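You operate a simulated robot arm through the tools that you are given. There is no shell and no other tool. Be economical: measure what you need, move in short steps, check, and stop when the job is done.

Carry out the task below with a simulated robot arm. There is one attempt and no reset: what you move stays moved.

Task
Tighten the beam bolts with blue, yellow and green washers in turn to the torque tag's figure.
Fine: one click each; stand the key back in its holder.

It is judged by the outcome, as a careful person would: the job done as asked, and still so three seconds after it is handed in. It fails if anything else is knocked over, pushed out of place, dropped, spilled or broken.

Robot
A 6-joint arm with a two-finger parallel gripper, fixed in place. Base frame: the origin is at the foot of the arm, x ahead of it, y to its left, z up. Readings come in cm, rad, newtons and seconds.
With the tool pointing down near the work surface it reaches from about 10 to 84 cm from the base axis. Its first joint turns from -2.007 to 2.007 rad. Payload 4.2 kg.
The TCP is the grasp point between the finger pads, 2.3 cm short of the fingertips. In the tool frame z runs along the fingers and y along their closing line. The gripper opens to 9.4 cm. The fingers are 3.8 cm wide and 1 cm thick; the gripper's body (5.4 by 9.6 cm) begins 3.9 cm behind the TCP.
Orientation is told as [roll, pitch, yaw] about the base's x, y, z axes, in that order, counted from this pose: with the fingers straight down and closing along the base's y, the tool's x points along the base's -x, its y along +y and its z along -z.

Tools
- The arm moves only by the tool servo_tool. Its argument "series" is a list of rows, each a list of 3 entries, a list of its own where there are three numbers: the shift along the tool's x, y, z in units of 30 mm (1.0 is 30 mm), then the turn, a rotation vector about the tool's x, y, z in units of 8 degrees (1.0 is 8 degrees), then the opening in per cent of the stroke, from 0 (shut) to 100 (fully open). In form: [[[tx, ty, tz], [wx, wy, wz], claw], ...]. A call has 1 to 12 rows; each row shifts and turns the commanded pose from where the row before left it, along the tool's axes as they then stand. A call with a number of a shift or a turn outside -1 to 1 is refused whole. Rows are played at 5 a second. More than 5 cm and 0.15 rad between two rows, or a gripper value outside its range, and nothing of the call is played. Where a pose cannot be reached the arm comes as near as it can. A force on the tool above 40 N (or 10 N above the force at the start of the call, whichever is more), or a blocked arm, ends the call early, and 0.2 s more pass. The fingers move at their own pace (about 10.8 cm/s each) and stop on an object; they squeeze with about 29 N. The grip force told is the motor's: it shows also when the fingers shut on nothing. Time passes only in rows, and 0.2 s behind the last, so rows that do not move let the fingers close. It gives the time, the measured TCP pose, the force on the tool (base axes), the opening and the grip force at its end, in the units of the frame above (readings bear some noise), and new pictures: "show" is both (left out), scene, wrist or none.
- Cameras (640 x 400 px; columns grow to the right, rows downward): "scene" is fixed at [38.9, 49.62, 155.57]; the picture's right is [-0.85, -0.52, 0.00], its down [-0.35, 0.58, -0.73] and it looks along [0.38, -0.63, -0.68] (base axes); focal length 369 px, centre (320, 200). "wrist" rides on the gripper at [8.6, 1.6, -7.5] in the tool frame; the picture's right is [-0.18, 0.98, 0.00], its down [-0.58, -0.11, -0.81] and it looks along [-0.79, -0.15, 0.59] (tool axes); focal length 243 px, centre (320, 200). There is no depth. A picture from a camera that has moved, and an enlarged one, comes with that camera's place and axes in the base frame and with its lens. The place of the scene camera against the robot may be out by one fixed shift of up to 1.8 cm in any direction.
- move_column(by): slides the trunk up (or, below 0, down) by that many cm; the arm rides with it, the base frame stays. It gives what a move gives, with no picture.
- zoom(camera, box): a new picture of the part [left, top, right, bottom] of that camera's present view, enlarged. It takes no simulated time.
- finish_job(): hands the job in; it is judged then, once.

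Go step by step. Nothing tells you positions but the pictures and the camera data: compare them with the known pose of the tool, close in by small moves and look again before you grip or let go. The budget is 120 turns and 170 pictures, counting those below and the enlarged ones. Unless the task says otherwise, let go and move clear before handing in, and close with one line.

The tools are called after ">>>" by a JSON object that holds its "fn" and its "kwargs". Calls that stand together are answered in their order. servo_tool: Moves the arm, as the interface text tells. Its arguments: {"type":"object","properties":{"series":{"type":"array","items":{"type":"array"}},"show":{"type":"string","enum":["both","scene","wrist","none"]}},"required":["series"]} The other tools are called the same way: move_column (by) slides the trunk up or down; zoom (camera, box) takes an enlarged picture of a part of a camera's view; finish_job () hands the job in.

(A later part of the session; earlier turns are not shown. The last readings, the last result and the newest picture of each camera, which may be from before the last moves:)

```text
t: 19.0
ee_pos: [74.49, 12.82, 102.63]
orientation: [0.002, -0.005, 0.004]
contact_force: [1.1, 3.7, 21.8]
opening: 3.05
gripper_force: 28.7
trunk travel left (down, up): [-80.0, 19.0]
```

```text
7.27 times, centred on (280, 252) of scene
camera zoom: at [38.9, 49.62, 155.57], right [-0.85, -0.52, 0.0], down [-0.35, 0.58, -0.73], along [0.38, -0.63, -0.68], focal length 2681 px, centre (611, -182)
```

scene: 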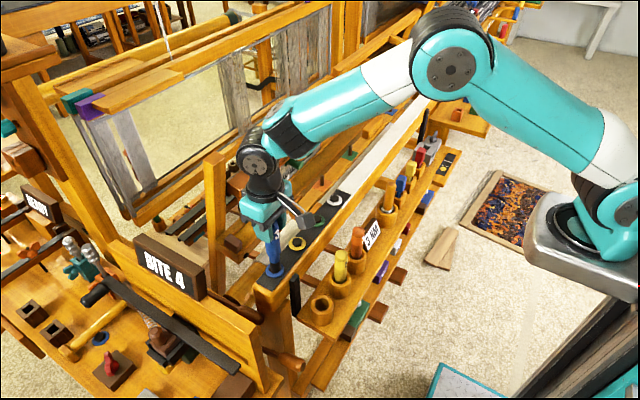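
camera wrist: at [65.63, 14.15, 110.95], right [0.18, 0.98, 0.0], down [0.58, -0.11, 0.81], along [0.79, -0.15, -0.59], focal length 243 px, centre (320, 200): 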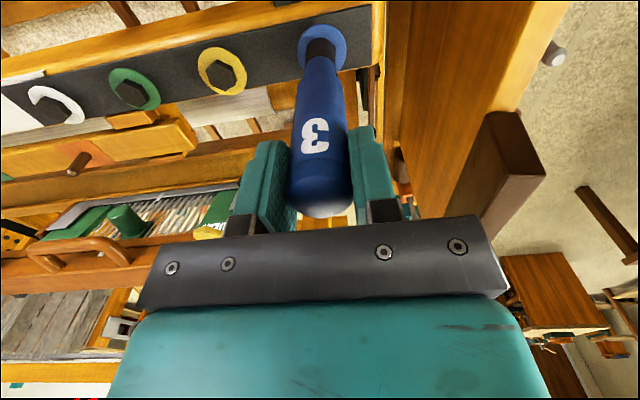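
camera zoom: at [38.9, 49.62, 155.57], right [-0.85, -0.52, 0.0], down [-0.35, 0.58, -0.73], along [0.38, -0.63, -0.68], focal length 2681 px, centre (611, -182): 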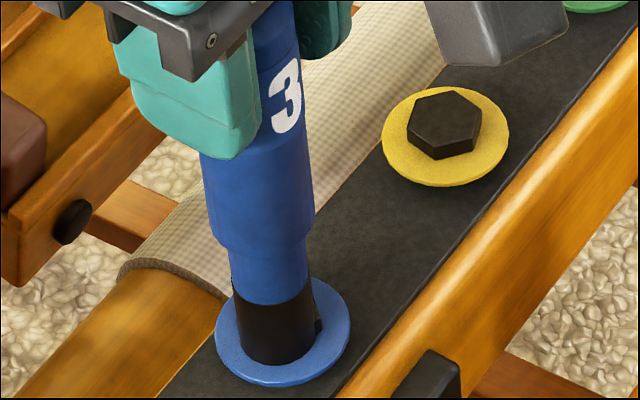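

Seated: 22 N at TCP z≈102.65. I'll ease off slightly, recentre, then turn clockwise in small steps.

>>> {"fn": "servo_tool", "kwargs": {"series": [[[0.05, -0.025, -0.03], [0, 0, 0], 0], [[0, 0, 0], [0, 0, 0], 0]], "show": "none"}}

>>> {"fn": "zoom", "kwargs": {"camera": "scene", "box": [255, 225, 305, 280]}}

>>> {"fn": "zoom", "kwargs": {"camera": "wrist", "box": [250, 0, 390, 110]}}

```text
t: 19.6
ee_pos: [74.32, 12.61, 102.54]
orientation: [0.001, -0.002, 0.002]
contact_force: [0.3, 4.1, 21.2]
opening: 3.03
gripper_force: 29.6
trunk travel left (down, up): [-80.0, 19.0]
```

```text
7.27 times, centred on (280, 252) of scene
camera zoom: at [38.9, 49.62, 155.57], right [-0.85, -0.52, 0.0], down [-0.35, 0.58, -0.73], along [0.38, -0.63, -0.68], focal length 2681 px, centre (611, -182)
```

zoom: 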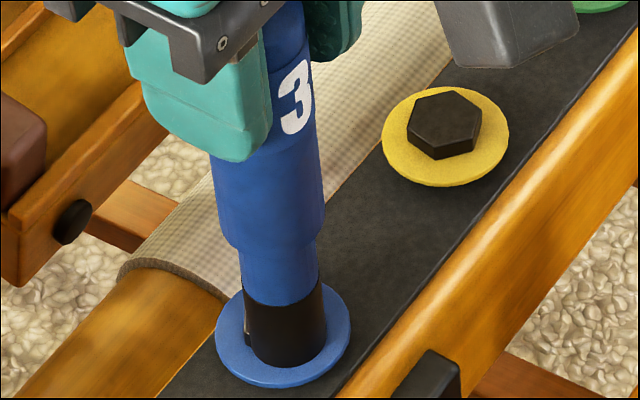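

```text
3.64 times, centred on (320, 55) of wrist
camera zoom: at [65.54, 14.37, 110.01], right [0.18, 0.98, 0.0], down [0.58, -0.11, 0.81], along [0.79, -0.15, -0.59], focal length 882 px, centre (320, 727)
```

zoom: 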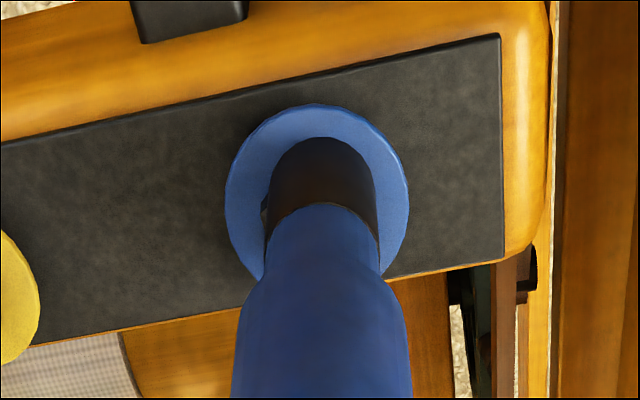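

Seated and centred. Turning clockwise (positive about tool z), watching for any click sign.

>>> {"fn": "servo_tool", "kwargs": {"series": [[[0, 0, 0], [0, 0, 0.5], 0], [[0, 0, 0], [0, 0, 0.5], 0], [[0, 0, 0], [0, 0, 0], 0]]}}

>>> {"fn": "zoom", "kwargs": {"camera": "scene", "box": [255, 225, 305, 280]}}

```text
t: 20.4
ee_pos: [74.29, 12.66, 102.57]
orientation: [0.001, 0.001, -0.139]
contact_force: [0.2, 4.1, 21.6]
opening: 3.05
gripper_force: 29.1
trunk travel left (down, up): [-80.0, 19.0]
camera wrist: at [65.86, 15.58, 109.97], right [0.32, 0.95, 0.0], down [0.56, -0.19, 0.81], along [0.76, -0.26, -0.59], focal length 243 px, centre (320, 200)
```

scene: 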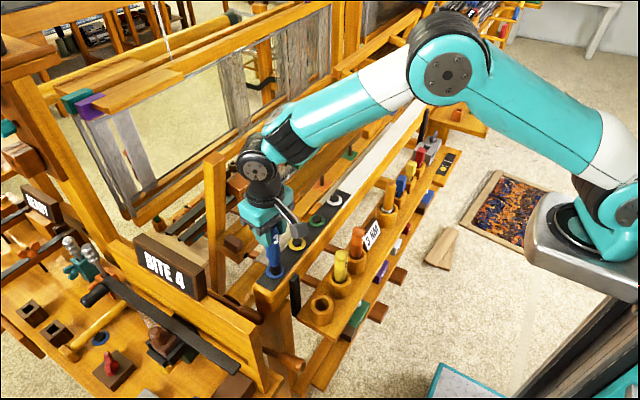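
wrist: 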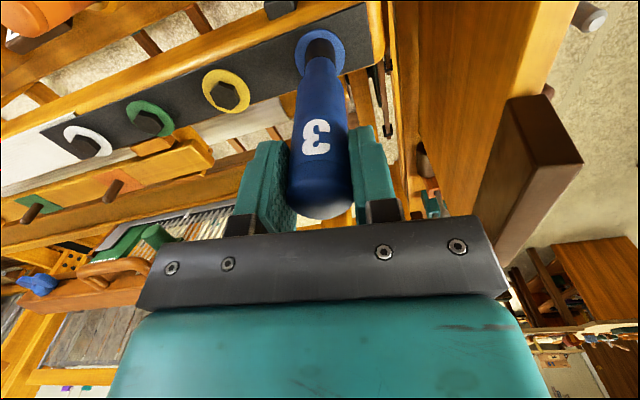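

```text
7.27 times, centred on (280, 252) of scene
camera zoom: at [38.9, 49.62, 155.57], right [-0.85, -0.52, 0.0], down [-0.35, 0.58, -0.73], along [0.38, -0.63, -0.68], focal length 2681 px, centre (611, -182)
```

zoom: 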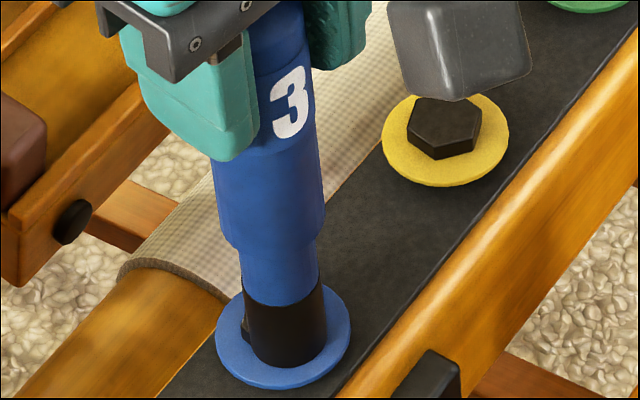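

>>> {"fn": "servo_tool", "kwargs": {"series": [[[0, 0, 0], [0, 0, 0.5], 0], [[0, 0, 0], [0, 0, 0.5], 0], [[0, 0, 0], [0, 0, 0], 0]], "show": "none"}}

>>> {"fn": "zoom", "kwargs": {"camera": "scene", "box": [255, 225, 305, 280]}}

```text
t: 21.2
ee_pos: [74.26, 12.6, 102.33]
orientation: [-0.001, 0.0, -0.279]
contact_force: [3.3, 1.9, 3.6]
opening: 3.01
gripper_force: 28.5
trunk travel left (down, up): [-80.0, 19.0]
```

```text
7.27 times, centred on (280, 252) of scene
camera zoom: at [38.9, 49.62, 155.57], right [-0.85, -0.52, 0.0], down [-0.35, 0.58, -0.73], along [0.38, -0.63, -0.68], focal length 2681 px, centre (611, -182)
```

zoom: 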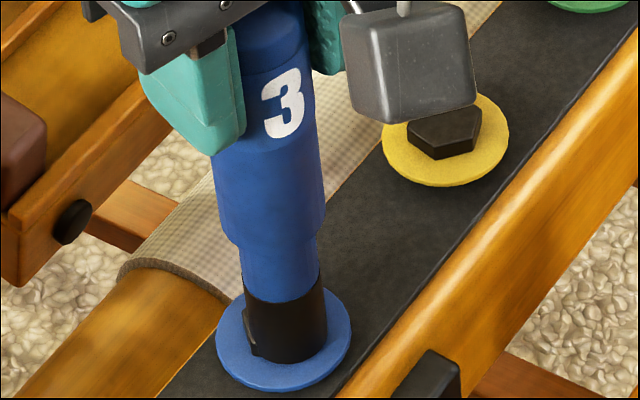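

The downward force dropped, so the hex has aligned and the socket is dropping over the head. I'll press down gently to seat it.

>>> {"fn": "servo_tool", "kwargs": {"series": [[[0, 0, 0.04], [0, 0, 0], 0], [[0, 0, 0.04], [0, 0, 0], 0], [[0, 0, 0], [0, 0, 0], 0]], "show": "none"}}

>>> {"fn": "zoom", "kwargs": {"camera": "scene", "box": [255, 225, 305, 280]}}

```text
t: 22.0
ee_pos: [74.39, 12.67, 102.41]
orientation: [0.001, 0.002, -0.279]
contact_force: [0.3, 1.1, 17.7]
opening: 3.04
gripper_force: 29.2
trunk travel left (down, up): [-80.0, 19.0]
```

```text
7.27 times, centred on (280, 252) of scene
camera zoom: at [38.9, 49.62, 155.57], right [-0.85, -0.52, 0.0], down [-0.35, 0.58, -0.73], along [0.38, -0.63, -0.68], focal length 2681 px, centre (611, -182)
```

zoom: 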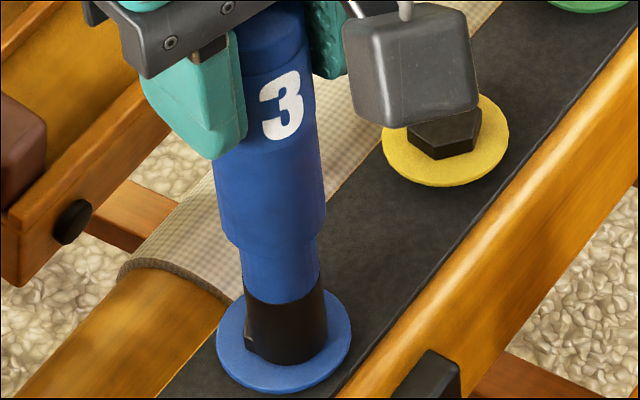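

>>> {"fn": "servo_tool", "kwargs": {"series": [[[0, 0, 0], [0, 0, 0.5], 0], [[0, 0, 0], [0, 0, 0.5], 0], [[0, 0, 0], [0, 0, 0], 0]], "show": "none"}}

>>> {"fn": "zoom", "kwargs": {"camera": "scene", "box": [255, 225, 305, 280]}}

```text
t: 22.8
ee_pos: [74.24, 12.59, 102.29]
orientation: [0.001, 0.001, -0.419]
contact_force: [0.2, 1.1, 17.1]
opening: 3.03
gripper_force: 29.4
trunk travel left (down, up): [-80.0, 19.0]
```

```text
7.27 times, centred on (280, 252) of scene
camera zoom: at [38.9, 49.62, 155.57], right [-0.85, -0.52, 0.0], down [-0.35, 0.58, -0.73], along [0.38, -0.63, -0.68], focal length 2681 px, centre (611, -182)
```

zoom: 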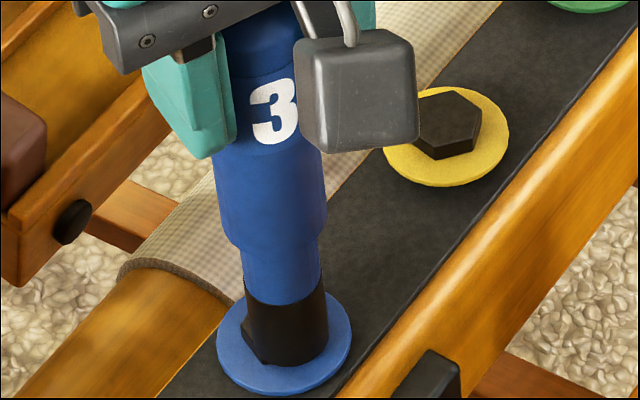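

The bolt appears to turn with the socket. Continuing.

>>> {"fn": "servo_tool", "kwargs": {"series": [[[0, 0, 0], [0, 0, 0.5], 0], [[0, 0, 0], [0, 0, 0.5], 0], [[0, 0, 0], [0, 0, 0], 0]], "show": "none"}}

>>> {"fn": "zoom", "kwargs": {"camera": "scene", "box": [255, 225, 305, 280]}}

```text
t: 23.6
ee_pos: [74.29, 12.7, 102.27]
orientation: [-0.002, 0.001, -0.559]
contact_force: [2.6, -0.7, 7.9]
opening: 3.01
gripper_force: 29.4
trunk travel left (down, up): [-80.0, 19.0]
```

```text
7.27 times, centred on (280, 252) of scene
camera zoom: at [38.9, 49.62, 155.57], right [-0.85, -0.52, 0.0], down [-0.35, 0.58, -0.73], along [0.38, -0.63, -0.68], focal length 2681 px, centre (611, -182)
```

zoom: 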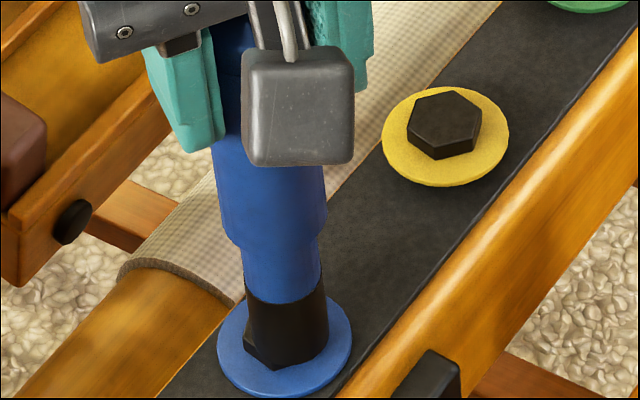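

>>> {"fn": "zoom", "kwargs": {"camera": "scene", "box": [266, 250, 296, 282]}}

>>> {"fn": "zoom", "kwargs": {"camera": "wrist", "box": [270, 10, 370, 90]}}

```text
12.50 times, centred on (281, 266) of scene
camera zoom: at [38.9, 49.62, 155.57], right [-0.85, -0.52, 0.0], down [-0.35, 0.58, -0.73], along [0.38, -0.63, -0.68], focal length 4608 px, centre (808, -625)
```

zoom: 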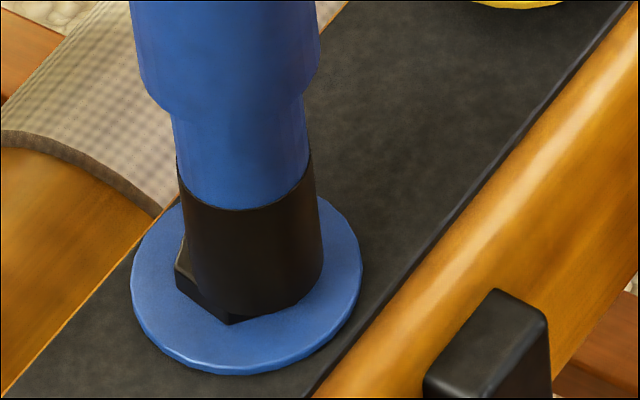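

```text
5.00 times, centred on (320, 50) of wrist
camera zoom: at [67.75, 18.69, 109.71], right [0.68, 0.74, 0.0], down [0.44, -0.4, 0.81], along [0.59, -0.55, -0.59], focal length 1213 px, centre (320, 950)
```

zoom: 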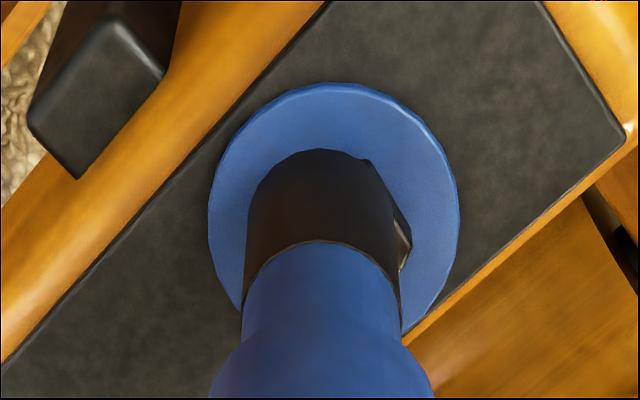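

The socket sits about 0.2 cm off towards the arm; recentring it on the head (mostly tool +y).

>>> {"fn": "servo_tool", "kwargs": {"series": [[[0, 0, -0.03], [0, 0, 0], 0], [[-0.013, 0.065, 0], [0, 0, 0], 0], [[0, 0, 0], [0, 0, 0], 0]], "show": "none"}}

>>> {"fn": "zoom", "kwargs": {"camera": "scene", "box": [266, 250, 296, 282]}}

>>> {"fn": "zoom", "kwargs": {"camera": "wrist", "box": [270, 10, 370, 90]}}

```text
t: 24.4
ee_pos: [74.4, 12.79, 102.36]
orientation: [-0.002, 0.001, -0.557]
contact_force: [0.3, 0.5, -1.4]
opening: 2.98
gripper_force: 29.0
trunk travel left (down, up): [-80.0, 19.0]
```

```text
12.50 times, centred on (281, 266) of scene
camera zoom: at [38.9, 49.62, 155.57], right [-0.85, -0.52, 0.0], down [-0.35, 0.58, -0.73], along [0.38, -0.63, -0.68], focal length 4608 px, centre (808, -625)
```

zoom: 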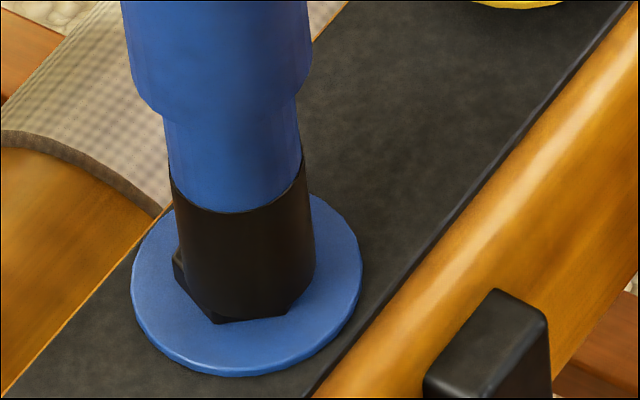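

```text
5.00 times, centred on (320, 50) of wrist
camera zoom: at [67.81, 18.81, 109.76], right [0.68, 0.74, 0.0], down [0.44, -0.4, 0.81], along [0.59, -0.55, -0.59], focal length 1213 px, centre (320, 950)
```

zoom: 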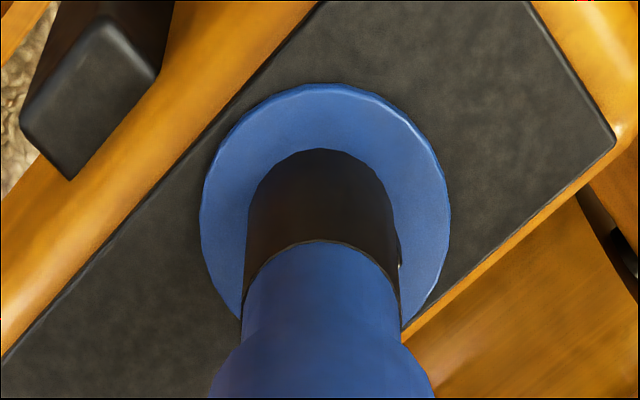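

Centred now with no load. I'll press down to seat deeper over the hex.

>>> {"fn": "servo_tool", "kwargs": {"series": [[[0, 0, 0.04], [0, 0, 0], 0], [[0, 0, 0.04], [0, 0, 0], 0], [[0, 0, 0.04], [0, 0, 0], 0], [[0, 0, 0], [0, 0, 0], 0]], "show": "none"}}

>>> {"fn": "zoom", "kwargs": {"camera": "scene", "box": [266, 250, 296, 282]}}

```text
t: 25.4
ee_pos: [74.36, 12.68, 102.02]
orientation: [0.004, -0.003, -0.556]
contact_force: [0.5, 3.4, 21.4]
opening: 2.99
gripper_force: 28.9
trunk travel left (down, up): [-80.0, 19.0]
```

```text
12.50 times, centred on (281, 266) of scene
camera zoom: at [38.9, 49.62, 155.57], right [-0.85, -0.52, 0.0], down [-0.35, 0.58, -0.73], along [0.38, -0.63, -0.68], focal length 4608 px, centre (808, -625)
```

zoom: 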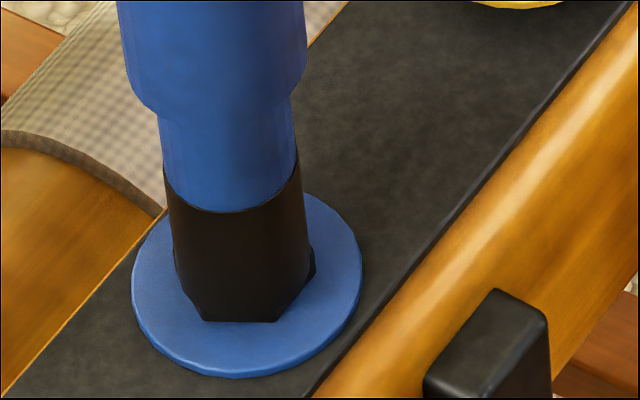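

The key seems to be sliding in the grip at about 21 N rather than descending. I need a very close look to judge whether the hex is engaged.

>>> {"fn": "zoom", "kwargs": {"camera": "scene", "box": [271, 261, 289, 279]}}

>>> {"fn": "zoom", "kwargs": {"camera": "wrist", "box": [220, 0, 440, 230]}}

>>> {"fn": "zoom", "kwargs": {"camera": "wrist", "box": [295, 20, 345, 70]}}

```text
16.00 times, centred on (280, 270) of scene
camera zoom: at [38.9, 49.62, 155.57], right [-0.85, -0.52, 0.0], down [-0.35, 0.58, -0.73], along [0.38, -0.63, -0.68], focal length 5898 px, centre (960, -920)
```

zoom: 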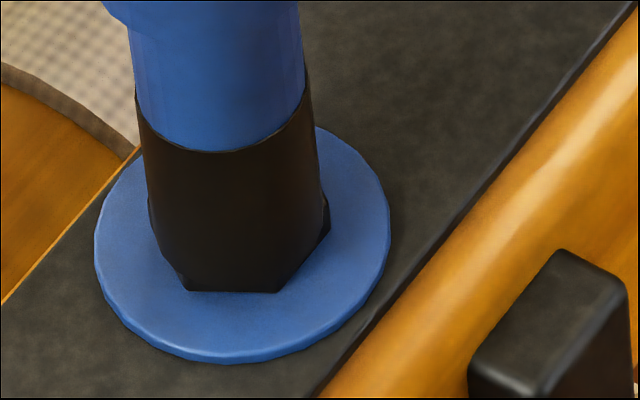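

```text
1.74 times, centred on (330, 115) of wrist
camera zoom: at [67.9, 18.71, 109.58], right [0.68, 0.74, 0.0], down [0.43, -0.4, 0.81], along [0.6, -0.54, -0.59], focal length 422 px, centre (303, 348)
```

zoom: 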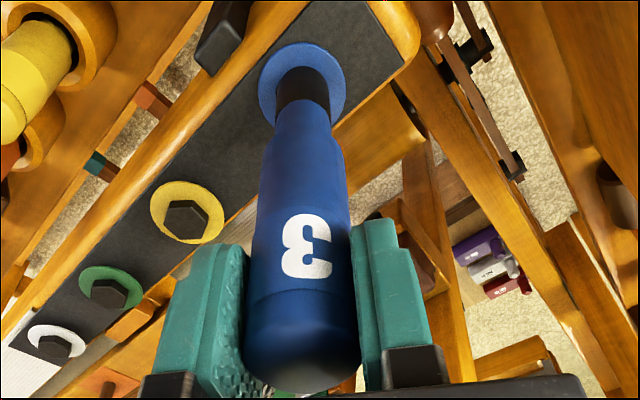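

```text
8.00 times, centred on (320, 45) of wrist
camera zoom: at [67.9, 18.71, 109.58], right [0.68, 0.74, 0.0], down [0.43, -0.4, 0.81], along [0.6, -0.54, -0.59], focal length 1941 px, centre (320, 1440)
```

zoom: 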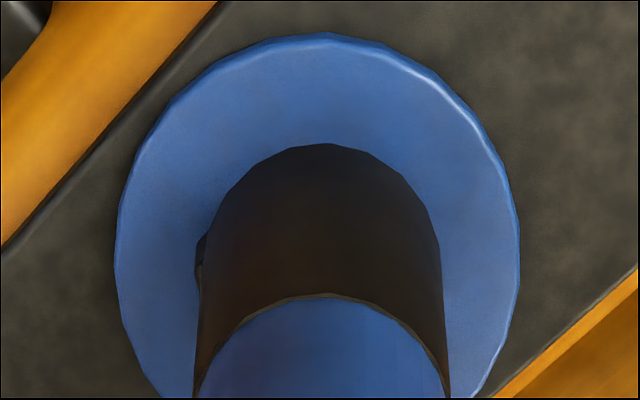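

The socket overlaps the hex by several millimetres and is centred. I'm turning another 8° clockwise and watching whether the hex follows.

>>> {"fn": "servo_tool", "kwargs": {"series": [[[0, 0, 0], [0, 0, 0.5], 0], [[0, 0, 0], [0, 0, 0.5], 0], [[0, 0, 0], [0, 0, 0], 0]], "show": "none"}}

>>> {"fn": "zoom", "kwargs": {"camera": "scene", "box": [271, 261, 289, 279]}}

```text
t: 26.2
ee_pos: [74.44, 12.68, 101.93]
orientation: [0.001, -0.002, -0.699]
contact_force: [5.3, -0.3, 20.3]
opening: 2.97
gripper_force: 29.1
trunk travel left (down, up): [-80.0, 19.0]
```

```text
16.00 times, centred on (280, 270) of scene
camera zoom: at [38.9, 49.62, 155.57], right [-0.85, -0.52, 0.0], down [-0.35, 0.58, -0.73], along [0.38, -0.63, -0.68], focal length 5898 px, centre (960, -920)
```

zoom: 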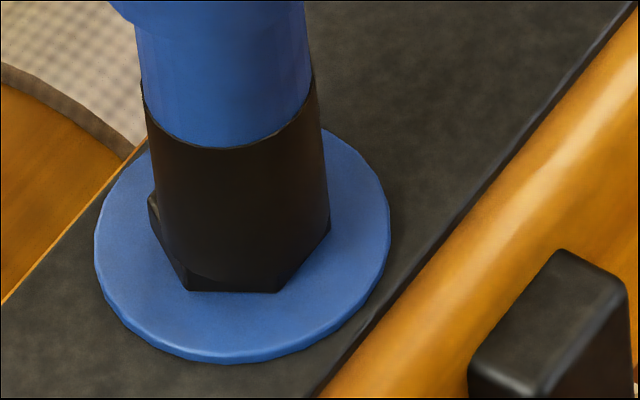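

>>> {"fn": "zoom", "kwargs": {"camera": "wrist", "box": [220, 0, 440, 230]}}

>>> {"fn": "zoom", "kwargs": {"camera": "scene", "box": [235, 165, 305, 285]}}

```text
1.74 times, centred on (330, 115) of wrist
camera zoom: at [68.74, 19.58, 109.46], right [0.77, 0.63, 0.0], down [0.37, -0.46, 0.81], along [0.51, -0.62, -0.59], focal length 422 px, centre (303, 348)
```

zoom: 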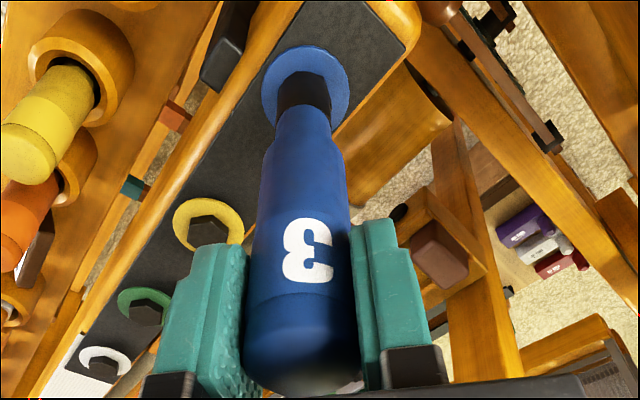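

```text
3.33 times, centred on (270, 225) of scene
camera zoom: at [38.9, 49.62, 155.57], right [-0.85, -0.52, 0.0], down [-0.35, 0.58, -0.73], along [0.38, -0.63, -0.68], focal length 1229 px, centre (487, 117)
```

zoom: 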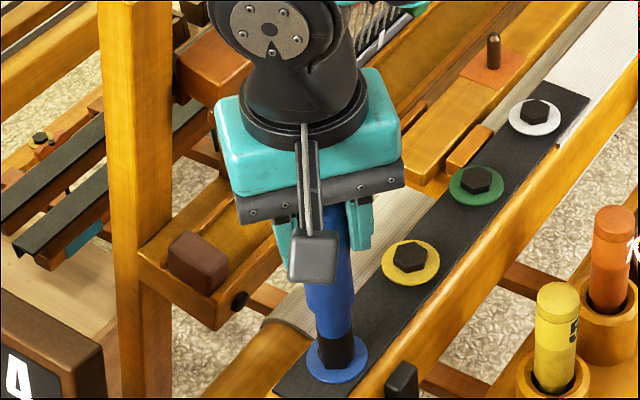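

The key turned with the gripper, but the hex looks unchanged this time. I'll turn another 8° and compare both hex and label.

>>> {"fn": "servo_tool", "kwargs": {"series": [[[0, 0, 0], [0, 0, 0.5], 0], [[0, 0, 0], [0, 0, 0.5], 0], [[0, 0, 0], [0, 0, 0], 0]], "show": "none"}}

>>> {"fn": "zoom", "kwargs": {"camera": "scene", "box": [271, 261, 289, 279]}}

>>> {"fn": "zoom", "kwargs": {"camera": "wrist", "box": [220, 0, 440, 230]}}

```text
t: 27.0
ee_pos: [74.29, 12.69, 102.01]
orientation: [0.0, 0.0, -0.838]
contact_force: [-3.6, -0.3, 18.8]
opening: 2.96
gripper_force: 29.1
trunk travel left (down, up): [-80.0, 19.0]
```

```text
16.00 times, centred on (280, 270) of scene
camera zoom: at [38.9, 49.62, 155.57], right [-0.85, -0.52, 0.0], down [-0.35, 0.58, -0.73], along [0.38, -0.63, -0.68], focal length 5898 px, centre (960, -920)
```

zoom: 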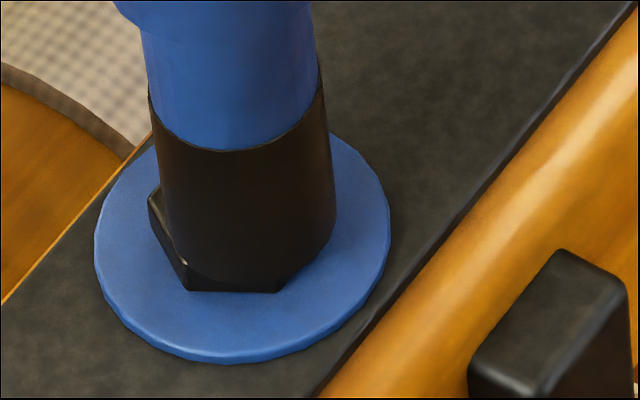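

```text
1.74 times, centred on (330, 115) of wrist
camera zoom: at [69.67, 20.33, 109.4], right [0.85, 0.52, 0.0], down [0.31, -0.5, 0.81], along [0.42, -0.69, -0.59], focal length 422 px, centre (303, 348)
```

zoom: 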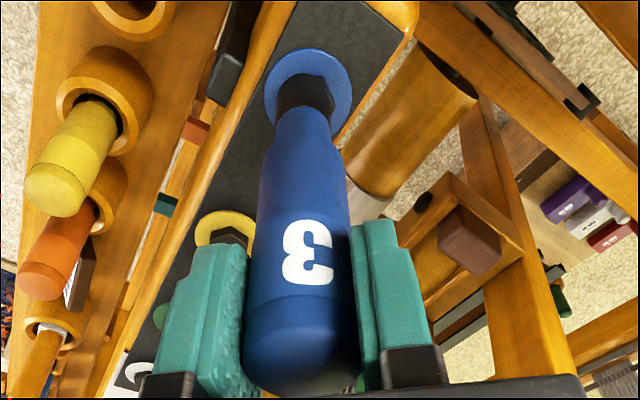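

The hex isn't following the socket now. I'll lift clear and look at the blue bolt directly against its neighbours.

>>> {"fn": "servo_tool", "kwargs": {"series": [[[0, 0, -0.3], [0, 0, 0], 0], [[0, 0, -0.7], [0, 0, 0], 0], [[0, 0, -0.7], [0, 0, 0], 0], [[0, 0, 0], [0, 0, 0], 0]], "show": "none"}}

>>> {"fn": "zoom", "kwargs": {"camera": "scene", "box": [255, 210, 315, 280]}}

>>> {"fn": "zoom", "kwargs": {"camera": "wrist", "box": [220, 0, 440, 230]}}

>>> {"fn": "zoom", "kwargs": {"camera": "scene", "box": [262, 250, 292, 280]}}

```text
t: 28.0
ee_pos: [74.57, 12.81, 106.95]
orientation: [0.001, 0.0, -0.837]
contact_force: [1.0, 0.3, -1.8]
opening: 2.97
gripper_force: 28.7
trunk travel left (down, up): [-80.0, 19.0]
```

```text
5.71 times, centred on (285, 245) of scene
camera zoom: at [38.9, 49.62, 155.57], right [-0.85, -0.52, 0.0], down [-0.35, 0.58, -0.73], along [0.38, -0.63, -0.68], focal length 2106 px, centre (520, -57)
```

zoom: 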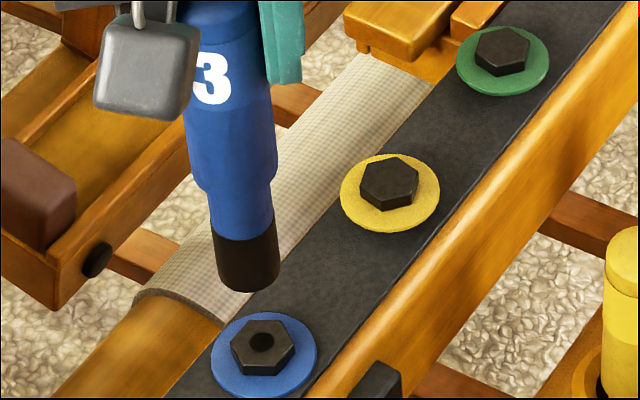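

```text
1.74 times, centred on (330, 115) of wrist
camera zoom: at [69.89, 20.44, 114.39], right [0.85, 0.52, 0.0], down [0.31, -0.5, 0.81], along [0.42, -0.69, -0.59], focal length 422 px, centre (303, 348)
```

zoom: 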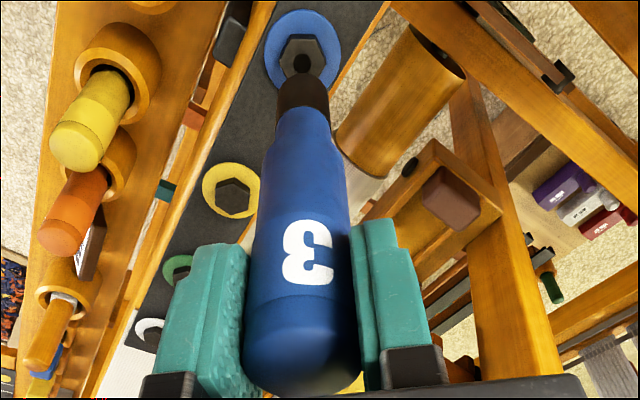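

```text
13.33 times, centred on (277, 265) of scene
camera zoom: at [38.9, 49.62, 155.57], right [-0.85, -0.52, 0.0], down [-0.35, 0.58, -0.73], along [0.38, -0.63, -0.68], focal length 4915 px, centre (893, -667)
```

zoom: 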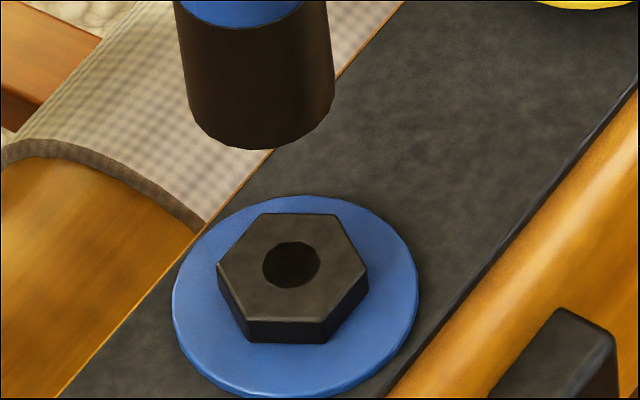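

The blue bolt has visibly turned about 20° and now shows a dark centre mark, unlike the others, so it looks tightened. I'll turn the tool back to yaw 0 in the air and move above the yellow bolt (≈(74.4, 3.85)).

>>> {"fn": "servo_tool", "kwargs": {"series": [[[0, 0, 0], [0, 0, -1], 0], [[0, 0, 0], [0, 0, -1], 0], [[0, 0, 0], [0, 0, -1], 0], [[0, 0, 0], [0, 0, -1], 0], [[0, 0, 0], [0, 0, -1], 0], [[0, 0, 0], [0, 0, -1], 0], [[0.02, -0.75, 0], [0, 0, 0], 0], [[0.02, -0.75, 0], [0, 0, 0], 0], [[0.02, -0.75, 0], [0, 0, 0], 0], [[0, -0.7, 0], [0, 0, 0], 0], [[0, 0, 0], [0, 0, 0], 0]], "show": "none"}}

>>> {"fn": "zoom", "kwargs": {"camera": "scene", "box": [255, 190, 335, 280]}}

>>> {"fn": "zoom", "kwargs": {"camera": "wrist", "box": [250, 0, 390, 110]}}

```text
t: 30.4
ee_pos: [74.41, 3.95, 107.14]
orientation: [0.0, 0.0, 0.001]
contact_force: [0.5, -0.3, -1.1]
opening: 2.94
gripper_force: 28.9
trunk travel left (down, up): [-80.0, 19.0]
```

```text
4.44 times, centred on (295, 235) of scene
camera zoom: at [38.9, 49.62, 155.57], right [-0.85, -0.52, 0.0], down [-0.35, 0.58, -0.73], along [0.38, -0.63, -0.68], focal length 1638 px, centre (431, 44)
```

zoom: 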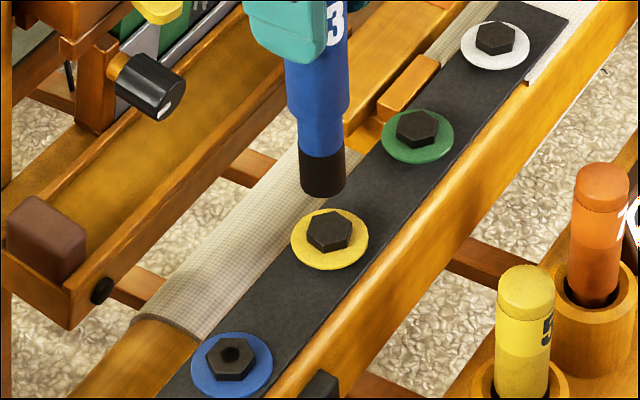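

```text
3.64 times, centred on (320, 55) of wrist
camera zoom: at [65.72, 5.69, 114.51], right [0.18, 0.98, 0.0], down [0.58, -0.11, 0.81], along [0.79, -0.15, -0.59], focal length 882 px, centre (320, 727)
```

zoom: 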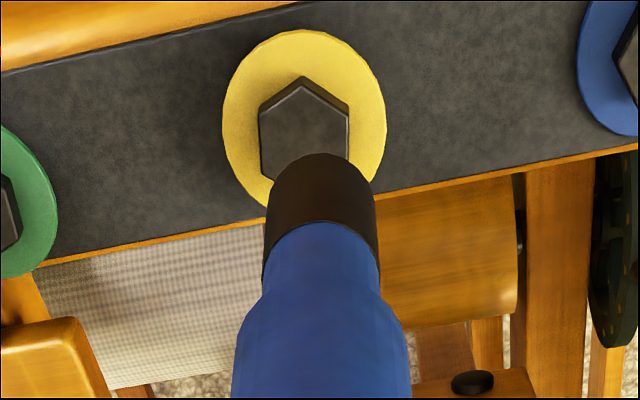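

Shifting -0.39 cm in y to centre over the yellow bolt, then lowering to just above it.

>>> {"fn": "servo_tool", "kwargs": {"series": [[[-0.02, -0.13, 0], [0, 0, 0], 0], [[0, 0, 0.5], [0, 0, 0], 0], [[0, 0, 0.5], [0, 0, 0], 0], [[0, 0, 0.3], [0, 0, 0], 0], [[0, 0, 0], [0, 0, 0], 0]], "show": "none"}}

>>> {"fn": "zoom", "kwargs": {"camera": "scene", "box": [270, 205, 320, 260]}}

>>> {"fn": "zoom", "kwargs": {"camera": "wrist", "box": [250, 0, 390, 110]}}

```text
t: 31.6
ee_pos: [74.6, 3.26, 103.26]
orientation: [0.001, -0.001, 0.0]
contact_force: [-0.5, -0.5, -2.5]
opening: 2.97
gripper_force: 28.9
trunk travel left (down, up): [-80.0, 19.0]
```

```text
7.27 times, centred on (295, 232) of scene
camera zoom: at [38.9, 49.62, 155.57], right [-0.85, -0.52, 0.0], down [-0.35, 0.58, -0.73], along [0.38, -0.63, -0.68], focal length 2681 px, centre (502, -36)
```

zoom: 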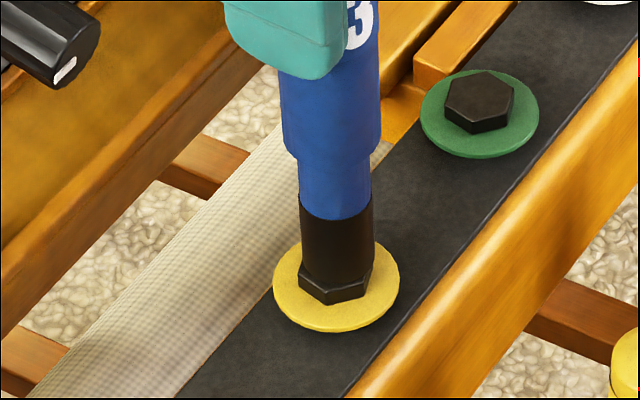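

```text
3.64 times, centred on (320, 55) of wrist
camera zoom: at [65.8, 5.1, 110.62], right [0.18, 0.98, 0.0], down [0.58, -0.11, 0.81], along [0.79, -0.15, -0.59], focal length 882 px, centre (320, 727)
```

zoom: 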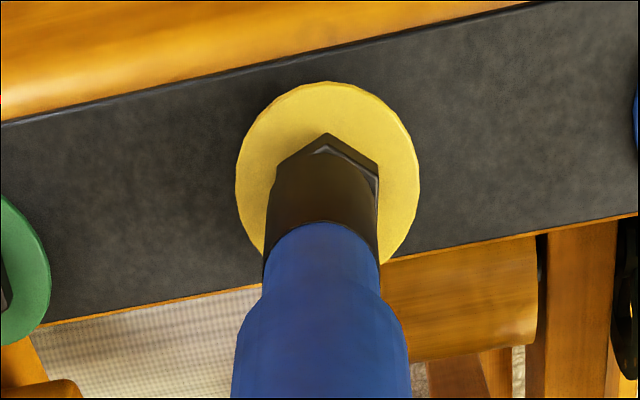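

Nearly aligned; +0.12 cm in y, then lower to light contact.

>>> {"fn": "servo_tool", "kwargs": {"series": [[[0.01, 0.04, 0], [0, 0, 0], 0], [[0, 0, 0.07], [0, 0, 0], 0], [[0, 0, 0.07], [0, 0, 0], 0], [[0, 0, 0.07], [0, 0, 0], 0], [[0, 0, 0.05], [0, 0, 0], 0], [[0, 0, 0.05], [0, 0, 0], 0], [[0, 0, 0], [0, 0, 0], 0]], "show": "none"}}

>>> {"fn": "zoom", "kwargs": {"camera": "scene", "box": [280, 223, 310, 253]}}

>>> {"fn": "zoom", "kwargs": {"camera": "wrist", "box": [250, 0, 390, 110]}}

```text
t: 33.2
ee_pos: [74.38, 3.59, 102.13]
orientation: [0.002, -0.001, 0.001]
contact_force: [-0.3, 0.2, -1.7]
opening: 2.96
gripper_force: 29.1
trunk travel left (down, up): [-80.0, 19.0]
```

```text
13.33 times, centred on (295, 238) of scene
camera zoom: at [38.9, 49.62, 155.57], right [-0.85, -0.52, 0.0], down [-0.35, 0.58, -0.73], along [0.38, -0.63, -0.68], focal length 4915 px, centre (653, -307)
```

zoom: 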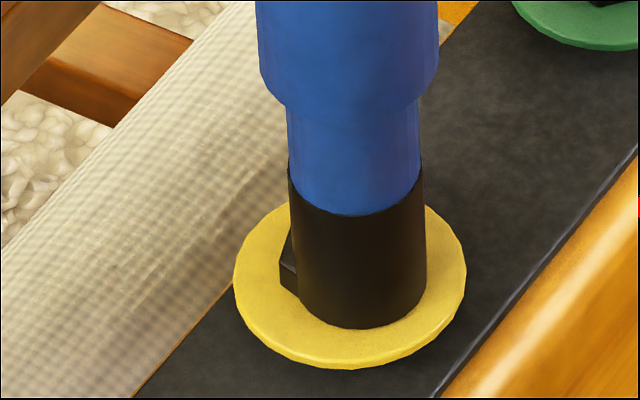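

```text
3.64 times, centred on (320, 55) of wrist
camera zoom: at [65.53, 5.36, 109.69], right [0.18, 0.98, 0.0], down [0.58, -0.11, 0.81], along [0.79, -0.15, -0.59], focal length 882 px, centre (320, 727)
```

zoom: 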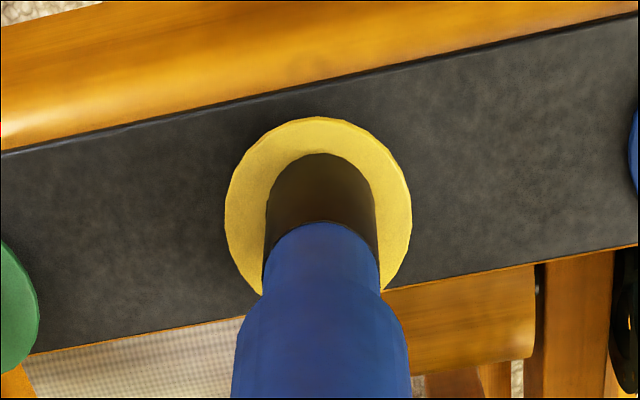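

Centred in y; the socket is 0.2 cm short in x. Correcting and continuing to contact.

>>> {"fn": "servo_tool", "kwargs": {"series": [[[-0.07, 0, 0], [0, 0, 0], 0], [[0, 0, 0.04], [0, 0, 0], 0], [[0, 0, 0.04], [0, 0, 0], 0], [[0, 0, 0], [0, 0, 0], 0]], "show": "none"}}

>>> {"fn": "zoom", "kwargs": {"camera": "scene", "box": [280, 223, 310, 253]}}

>>> {"fn": "zoom", "kwargs": {"camera": "wrist", "box": [250, 0, 390, 110]}}

```text
t: 34.2
ee_pos: [74.5, 3.71, 101.99]
orientation: [-0.001, 0.0, 0.001]
contact_force: [1.4, 0.3, -1.4]
opening: 2.97
gripper_force: 28.6
trunk travel left (down, up): [-80.0, 19.0]
```

```text
13.33 times, centred on (295, 238) of scene
camera zoom: at [38.9, 49.62, 155.57], right [-0.85, -0.52, 0.0], down [-0.35, 0.58, -0.73], along [0.38, -0.63, -0.68], focal length 4915 px, centre (653, -307)
```

zoom: 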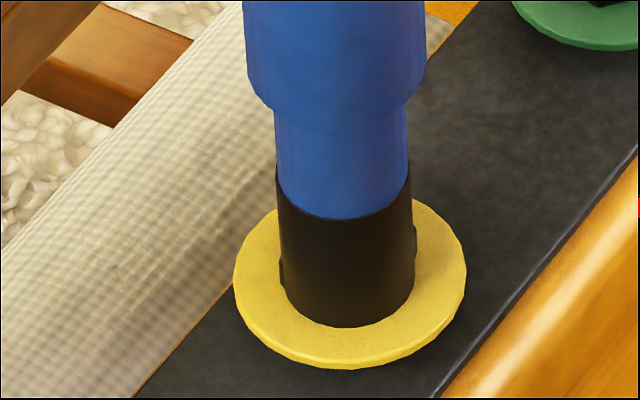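

```text
3.64 times, centred on (320, 55) of wrist
camera zoom: at [65.78, 5.38, 109.46], right [0.18, 0.98, 0.0], down [0.58, -0.11, 0.81], along [0.79, -0.15, -0.59], focal length 882 px, centre (320, 727)
```

zoom: 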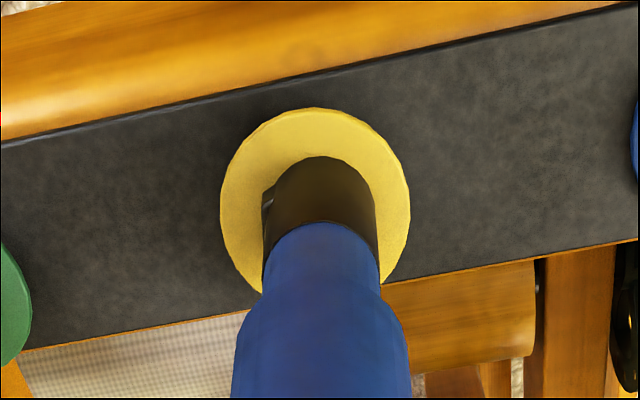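

>>> {"fn": "servo_tool", "kwargs": {"series": [[[-0.015, -0.03, 0], [0, 0, 0], 0], [[0, 0, 0.035], [0, 0, 0], 0], [[0, 0, 0.035], [0, 0, 0], 0], [[0, 0, 0], [0, 0, 0], 0]], "show": "none"}}

>>> {"fn": "zoom", "kwargs": {"camera": "scene", "box": [280, 223, 310, 253]}}

>>> {"fn": "zoom", "kwargs": {"camera": "wrist", "box": [250, 0, 390, 110]}}

```text
t: 35.2
ee_pos: [74.67, 3.8, 101.89]
orientation: [0.002, -0.003, 0.003]
contact_force: [-0.5, 3.0, 14.3]
opening: 2.99
gripper_force: 29.2
trunk travel left (down, up): [-80.0, 19.0]
```

```text
13.33 times, centred on (295, 238) of scene
camera zoom: at [38.9, 49.62, 155.57], right [-0.85, -0.52, 0.0], down [-0.35, 0.58, -0.73], along [0.38, -0.63, -0.68], focal length 4915 px, centre (653, -307)
```

zoom: 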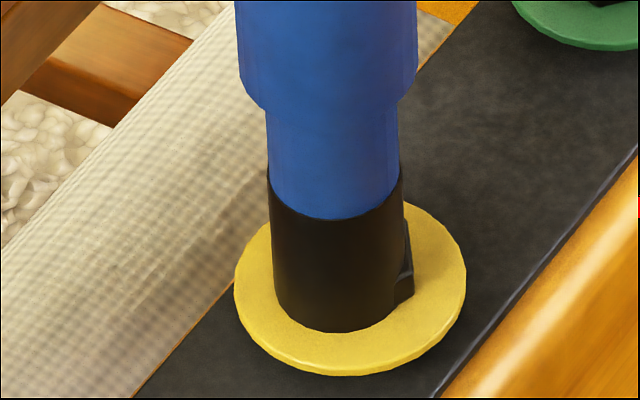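

```text
3.64 times, centred on (320, 55) of wrist
camera zoom: at [65.88, 5.39, 109.38], right [0.18, 0.98, 0.0], down [0.58, -0.11, 0.81], along [0.79, -0.15, -0.59], focal length 882 px, centre (320, 727)
```

zoom: 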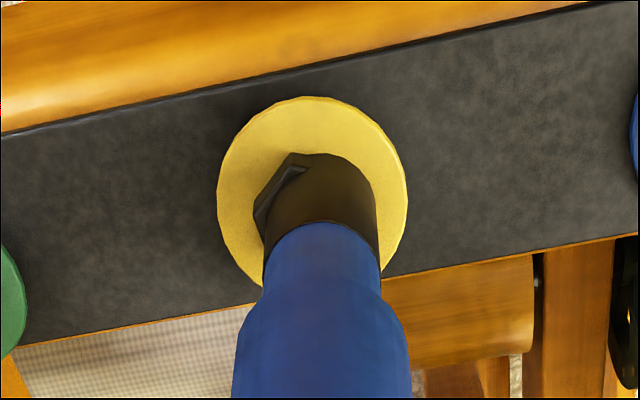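

The arm creeps a bit after each shift. Correcting by -0.15 x and -0.2 y with the load eased, and letting it settle.

>>> {"fn": "servo_tool", "kwargs": {"series": [[[0, 0, -0.06], [0, 0, 0], 0], [[0.05, -0.067, 0], [0, 0, 0], 0], [[0, 0, 0], [0, 0, 0], 0], [[0, 0, 0], [0, 0, 0], 0], [[0, 0, 0], [0, 0, 0], 0]], "show": "none"}}

>>> {"fn": "zoom", "kwargs": {"camera": "scene", "box": [280, 223, 310, 253]}}

>>> {"fn": "zoom", "kwargs": {"camera": "wrist", "box": [250, 0, 390, 110]}}

```text
t: 36.4
ee_pos: [74.31, 3.4, 101.96]
orientation: [0.0, 0.0, 0.002]
contact_force: [-1.8, 2.9, 15.3]
opening: 2.97
gripper_force: 29.3
trunk travel left (down, up): [-80.0, 19.0]
```

```text
13.33 times, centred on (295, 238) of scene
camera zoom: at [38.9, 49.62, 155.57], right [-0.85, -0.52, 0.0], down [-0.35, 0.58, -0.73], along [0.38, -0.63, -0.68], focal length 4915 px, centre (653, -307)
```

zoom: 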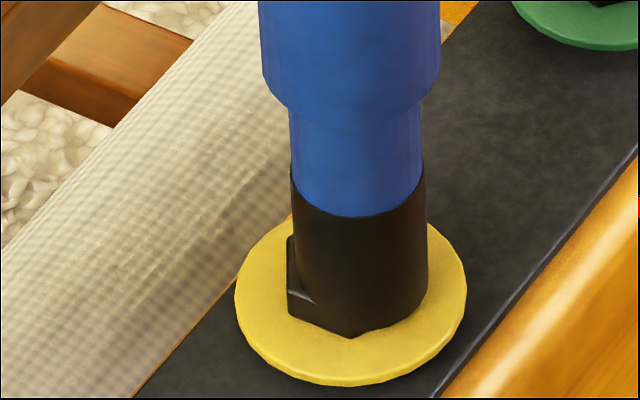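

```text
3.64 times, centred on (320, 55) of wrist
camera zoom: at [65.61, 5.15, 109.4], right [0.18, 0.98, 0.0], down [0.58, -0.11, 0.81], along [0.79, -0.15, -0.59], focal length 882 px, centre (320, 727)
```

zoom: 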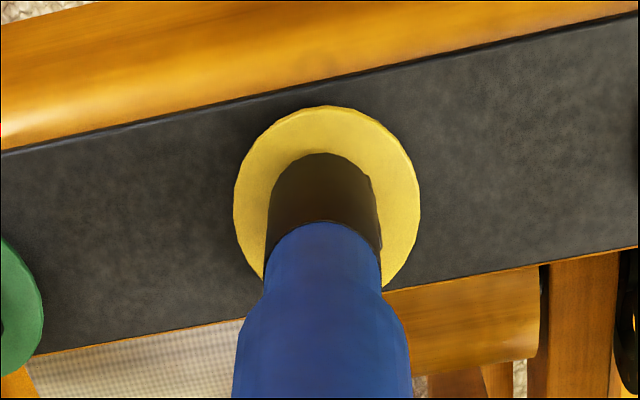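

Pressing moves the bolt/washer down slightly, as with blue. A small centring trim (+0.08 x, +0.1 y), then turn 8° clockwise.

>>> {"fn": "servo_tool", "kwargs": {"series": [[[-0.03, 0.035, 0], [0, 0, 0], 0], [[0, 0, 0], [0, 0, 0], 0], [[0, 0, 0], [0, 0, 0.5], 0], [[0, 0, 0], [0, 0, 0.5], 0], [[0, 0, 0], [0, 0, 0], 0]], "show": "none"}}

>>> {"fn": "zoom", "kwargs": {"camera": "scene", "box": [280, 223, 310, 253]}}

>>> {"fn": "zoom", "kwargs": {"camera": "wrist", "box": [250, 0, 390, 110]}}

```text
t: 37.6
ee_pos: [74.44, 3.37, 102.01]
orientation: [0.002, 0.0, -0.14]
contact_force: [-0.7, 1.1, -0.5]
opening: 2.98
gripper_force: 28.7
trunk travel left (down, up): [-80.0, 19.0]
```

```text
13.33 times, centred on (295, 238) of scene
camera zoom: at [38.9, 49.62, 155.57], right [-0.85, -0.52, 0.0], down [-0.35, 0.58, -0.73], along [0.38, -0.63, -0.68], focal length 4915 px, centre (653, -307)
```

zoom: 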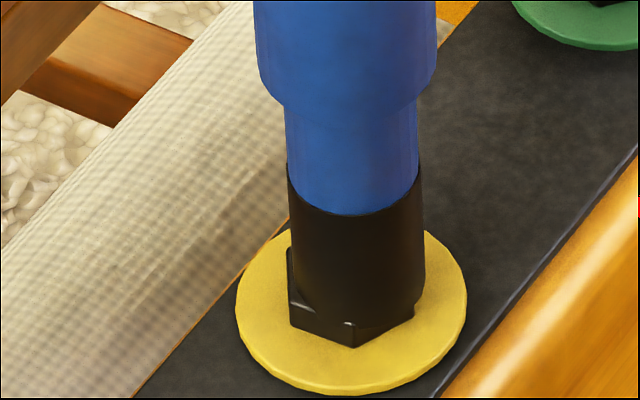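

```text
3.64 times, centred on (320, 55) of wrist
camera zoom: at [66.03, 6.37, 109.41], right [0.32, 0.95, 0.0], down [0.56, -0.19, 0.81], along [0.76, -0.26, -0.59], focal length 882 px, centre (320, 727)
```

zoom: 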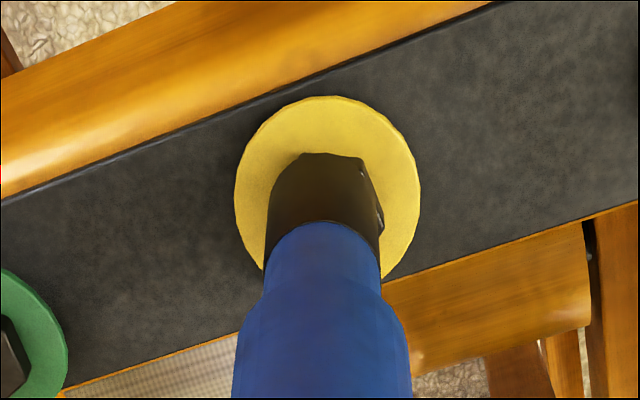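

The bolt and washer sink as it turns. I follow it down and trim centring.

>>> {"fn": "servo_tool", "kwargs": {"series": [[[-0.01, 0.035, 0.04], [0, 0, 0], 0], [[0, 0, 0.04], [0, 0, 0], 0], [[0, 0, 0.04], [0, 0, 0], 0], [[0, 0, 0], [0, 0, 0], 0], [[0, 0, 0], [0, 0, 0], 0]], "show": "none"}}

>>> {"fn": "zoom", "kwargs": {"camera": "scene", "box": [280, 223, 310, 253]}}

>>> {"fn": "zoom", "kwargs": {"camera": "wrist", "box": [250, 0, 390, 110]}}

```text
t: 38.8
ee_pos: [74.55, 3.63, 101.7]
orientation: [0.002, -0.005, -0.138]
contact_force: [3.8, 6.4, 21.8]
opening: 2.98
gripper_force: 29.0
trunk travel left (down, up): [-80.0, 19.0]
```

```text
13.33 times, centred on (295, 238) of scene
camera zoom: at [38.9, 49.62, 155.57], right [-0.85, -0.52, 0.0], down [-0.35, 0.58, -0.73], along [0.38, -0.63, -0.68], focal length 4915 px, centre (653, -307)
```

zoom: 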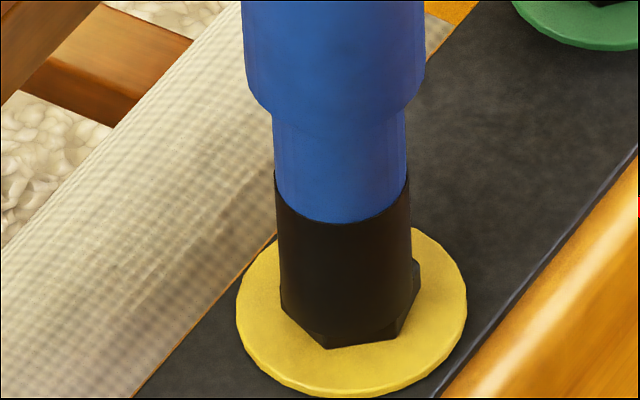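

```text
3.64 times, centred on (320, 55) of wrist
camera zoom: at [66.0, 6.6, 109.17], right [0.32, 0.95, 0.0], down [0.56, -0.19, 0.81], along [0.77, -0.26, -0.59], focal length 882 px, centre (320, 727)
```

zoom: 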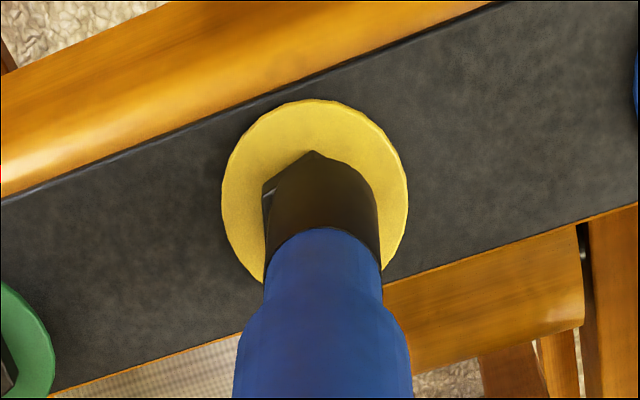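

>>> {"fn": "servo_tool", "kwargs": {"series": [[[0.01, -0.03, 0], [0, 0, 0], 0], [[0, 0, 0], [0, 0, 0.5], 0], [[0, 0, 0], [0, 0, 0.5], 0], [[0, 0, 0], [0, 0, 0], 0], [[0, 0, 0], [0, 0, 0], 0]], "show": "none"}}

>>> {"fn": "zoom", "kwargs": {"camera": "scene", "box": [280, 226, 310, 256]}}

>>> {"fn": "zoom", "kwargs": {"camera": "wrist", "box": [220, 0, 440, 230]}}

```text
t: 40.0
ee_pos: [74.52, 3.57, 101.61]
orientation: [0.0, -0.001, -0.279]
contact_force: [0.9, 5.9, 16.5]
opening: 2.97
gripper_force: 28.8
trunk travel left (down, up): [-80.0, 19.0]
```

```text
13.33 times, centred on (295, 241) of scene
camera zoom: at [38.9, 49.62, 155.57], right [-0.85, -0.52, 0.0], down [-0.35, 0.58, -0.73], along [0.38, -0.63, -0.68], focal length 4915 px, centre (653, -347)
```

zoom: 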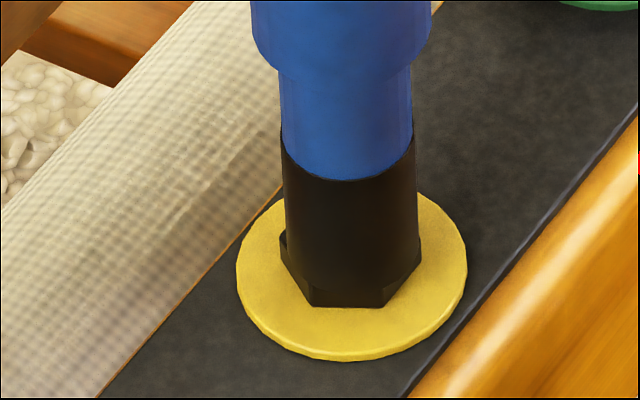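

```text
1.74 times, centred on (330, 115) of wrist
camera zoom: at [66.48, 7.63, 109.11], right [0.45, 0.89, 0.0], down [0.53, -0.26, 0.81], along [0.72, -0.36, -0.59], focal length 422 px, centre (303, 348)
```

zoom: 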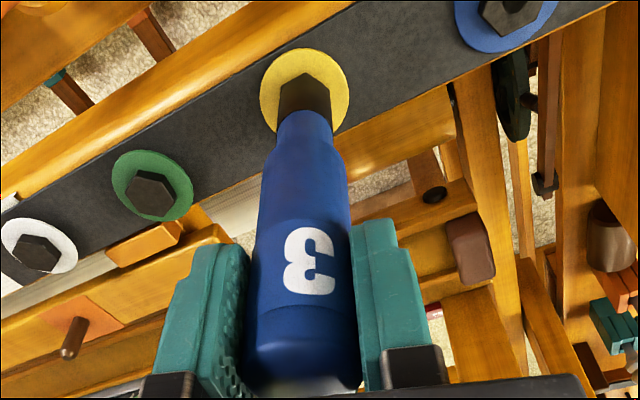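

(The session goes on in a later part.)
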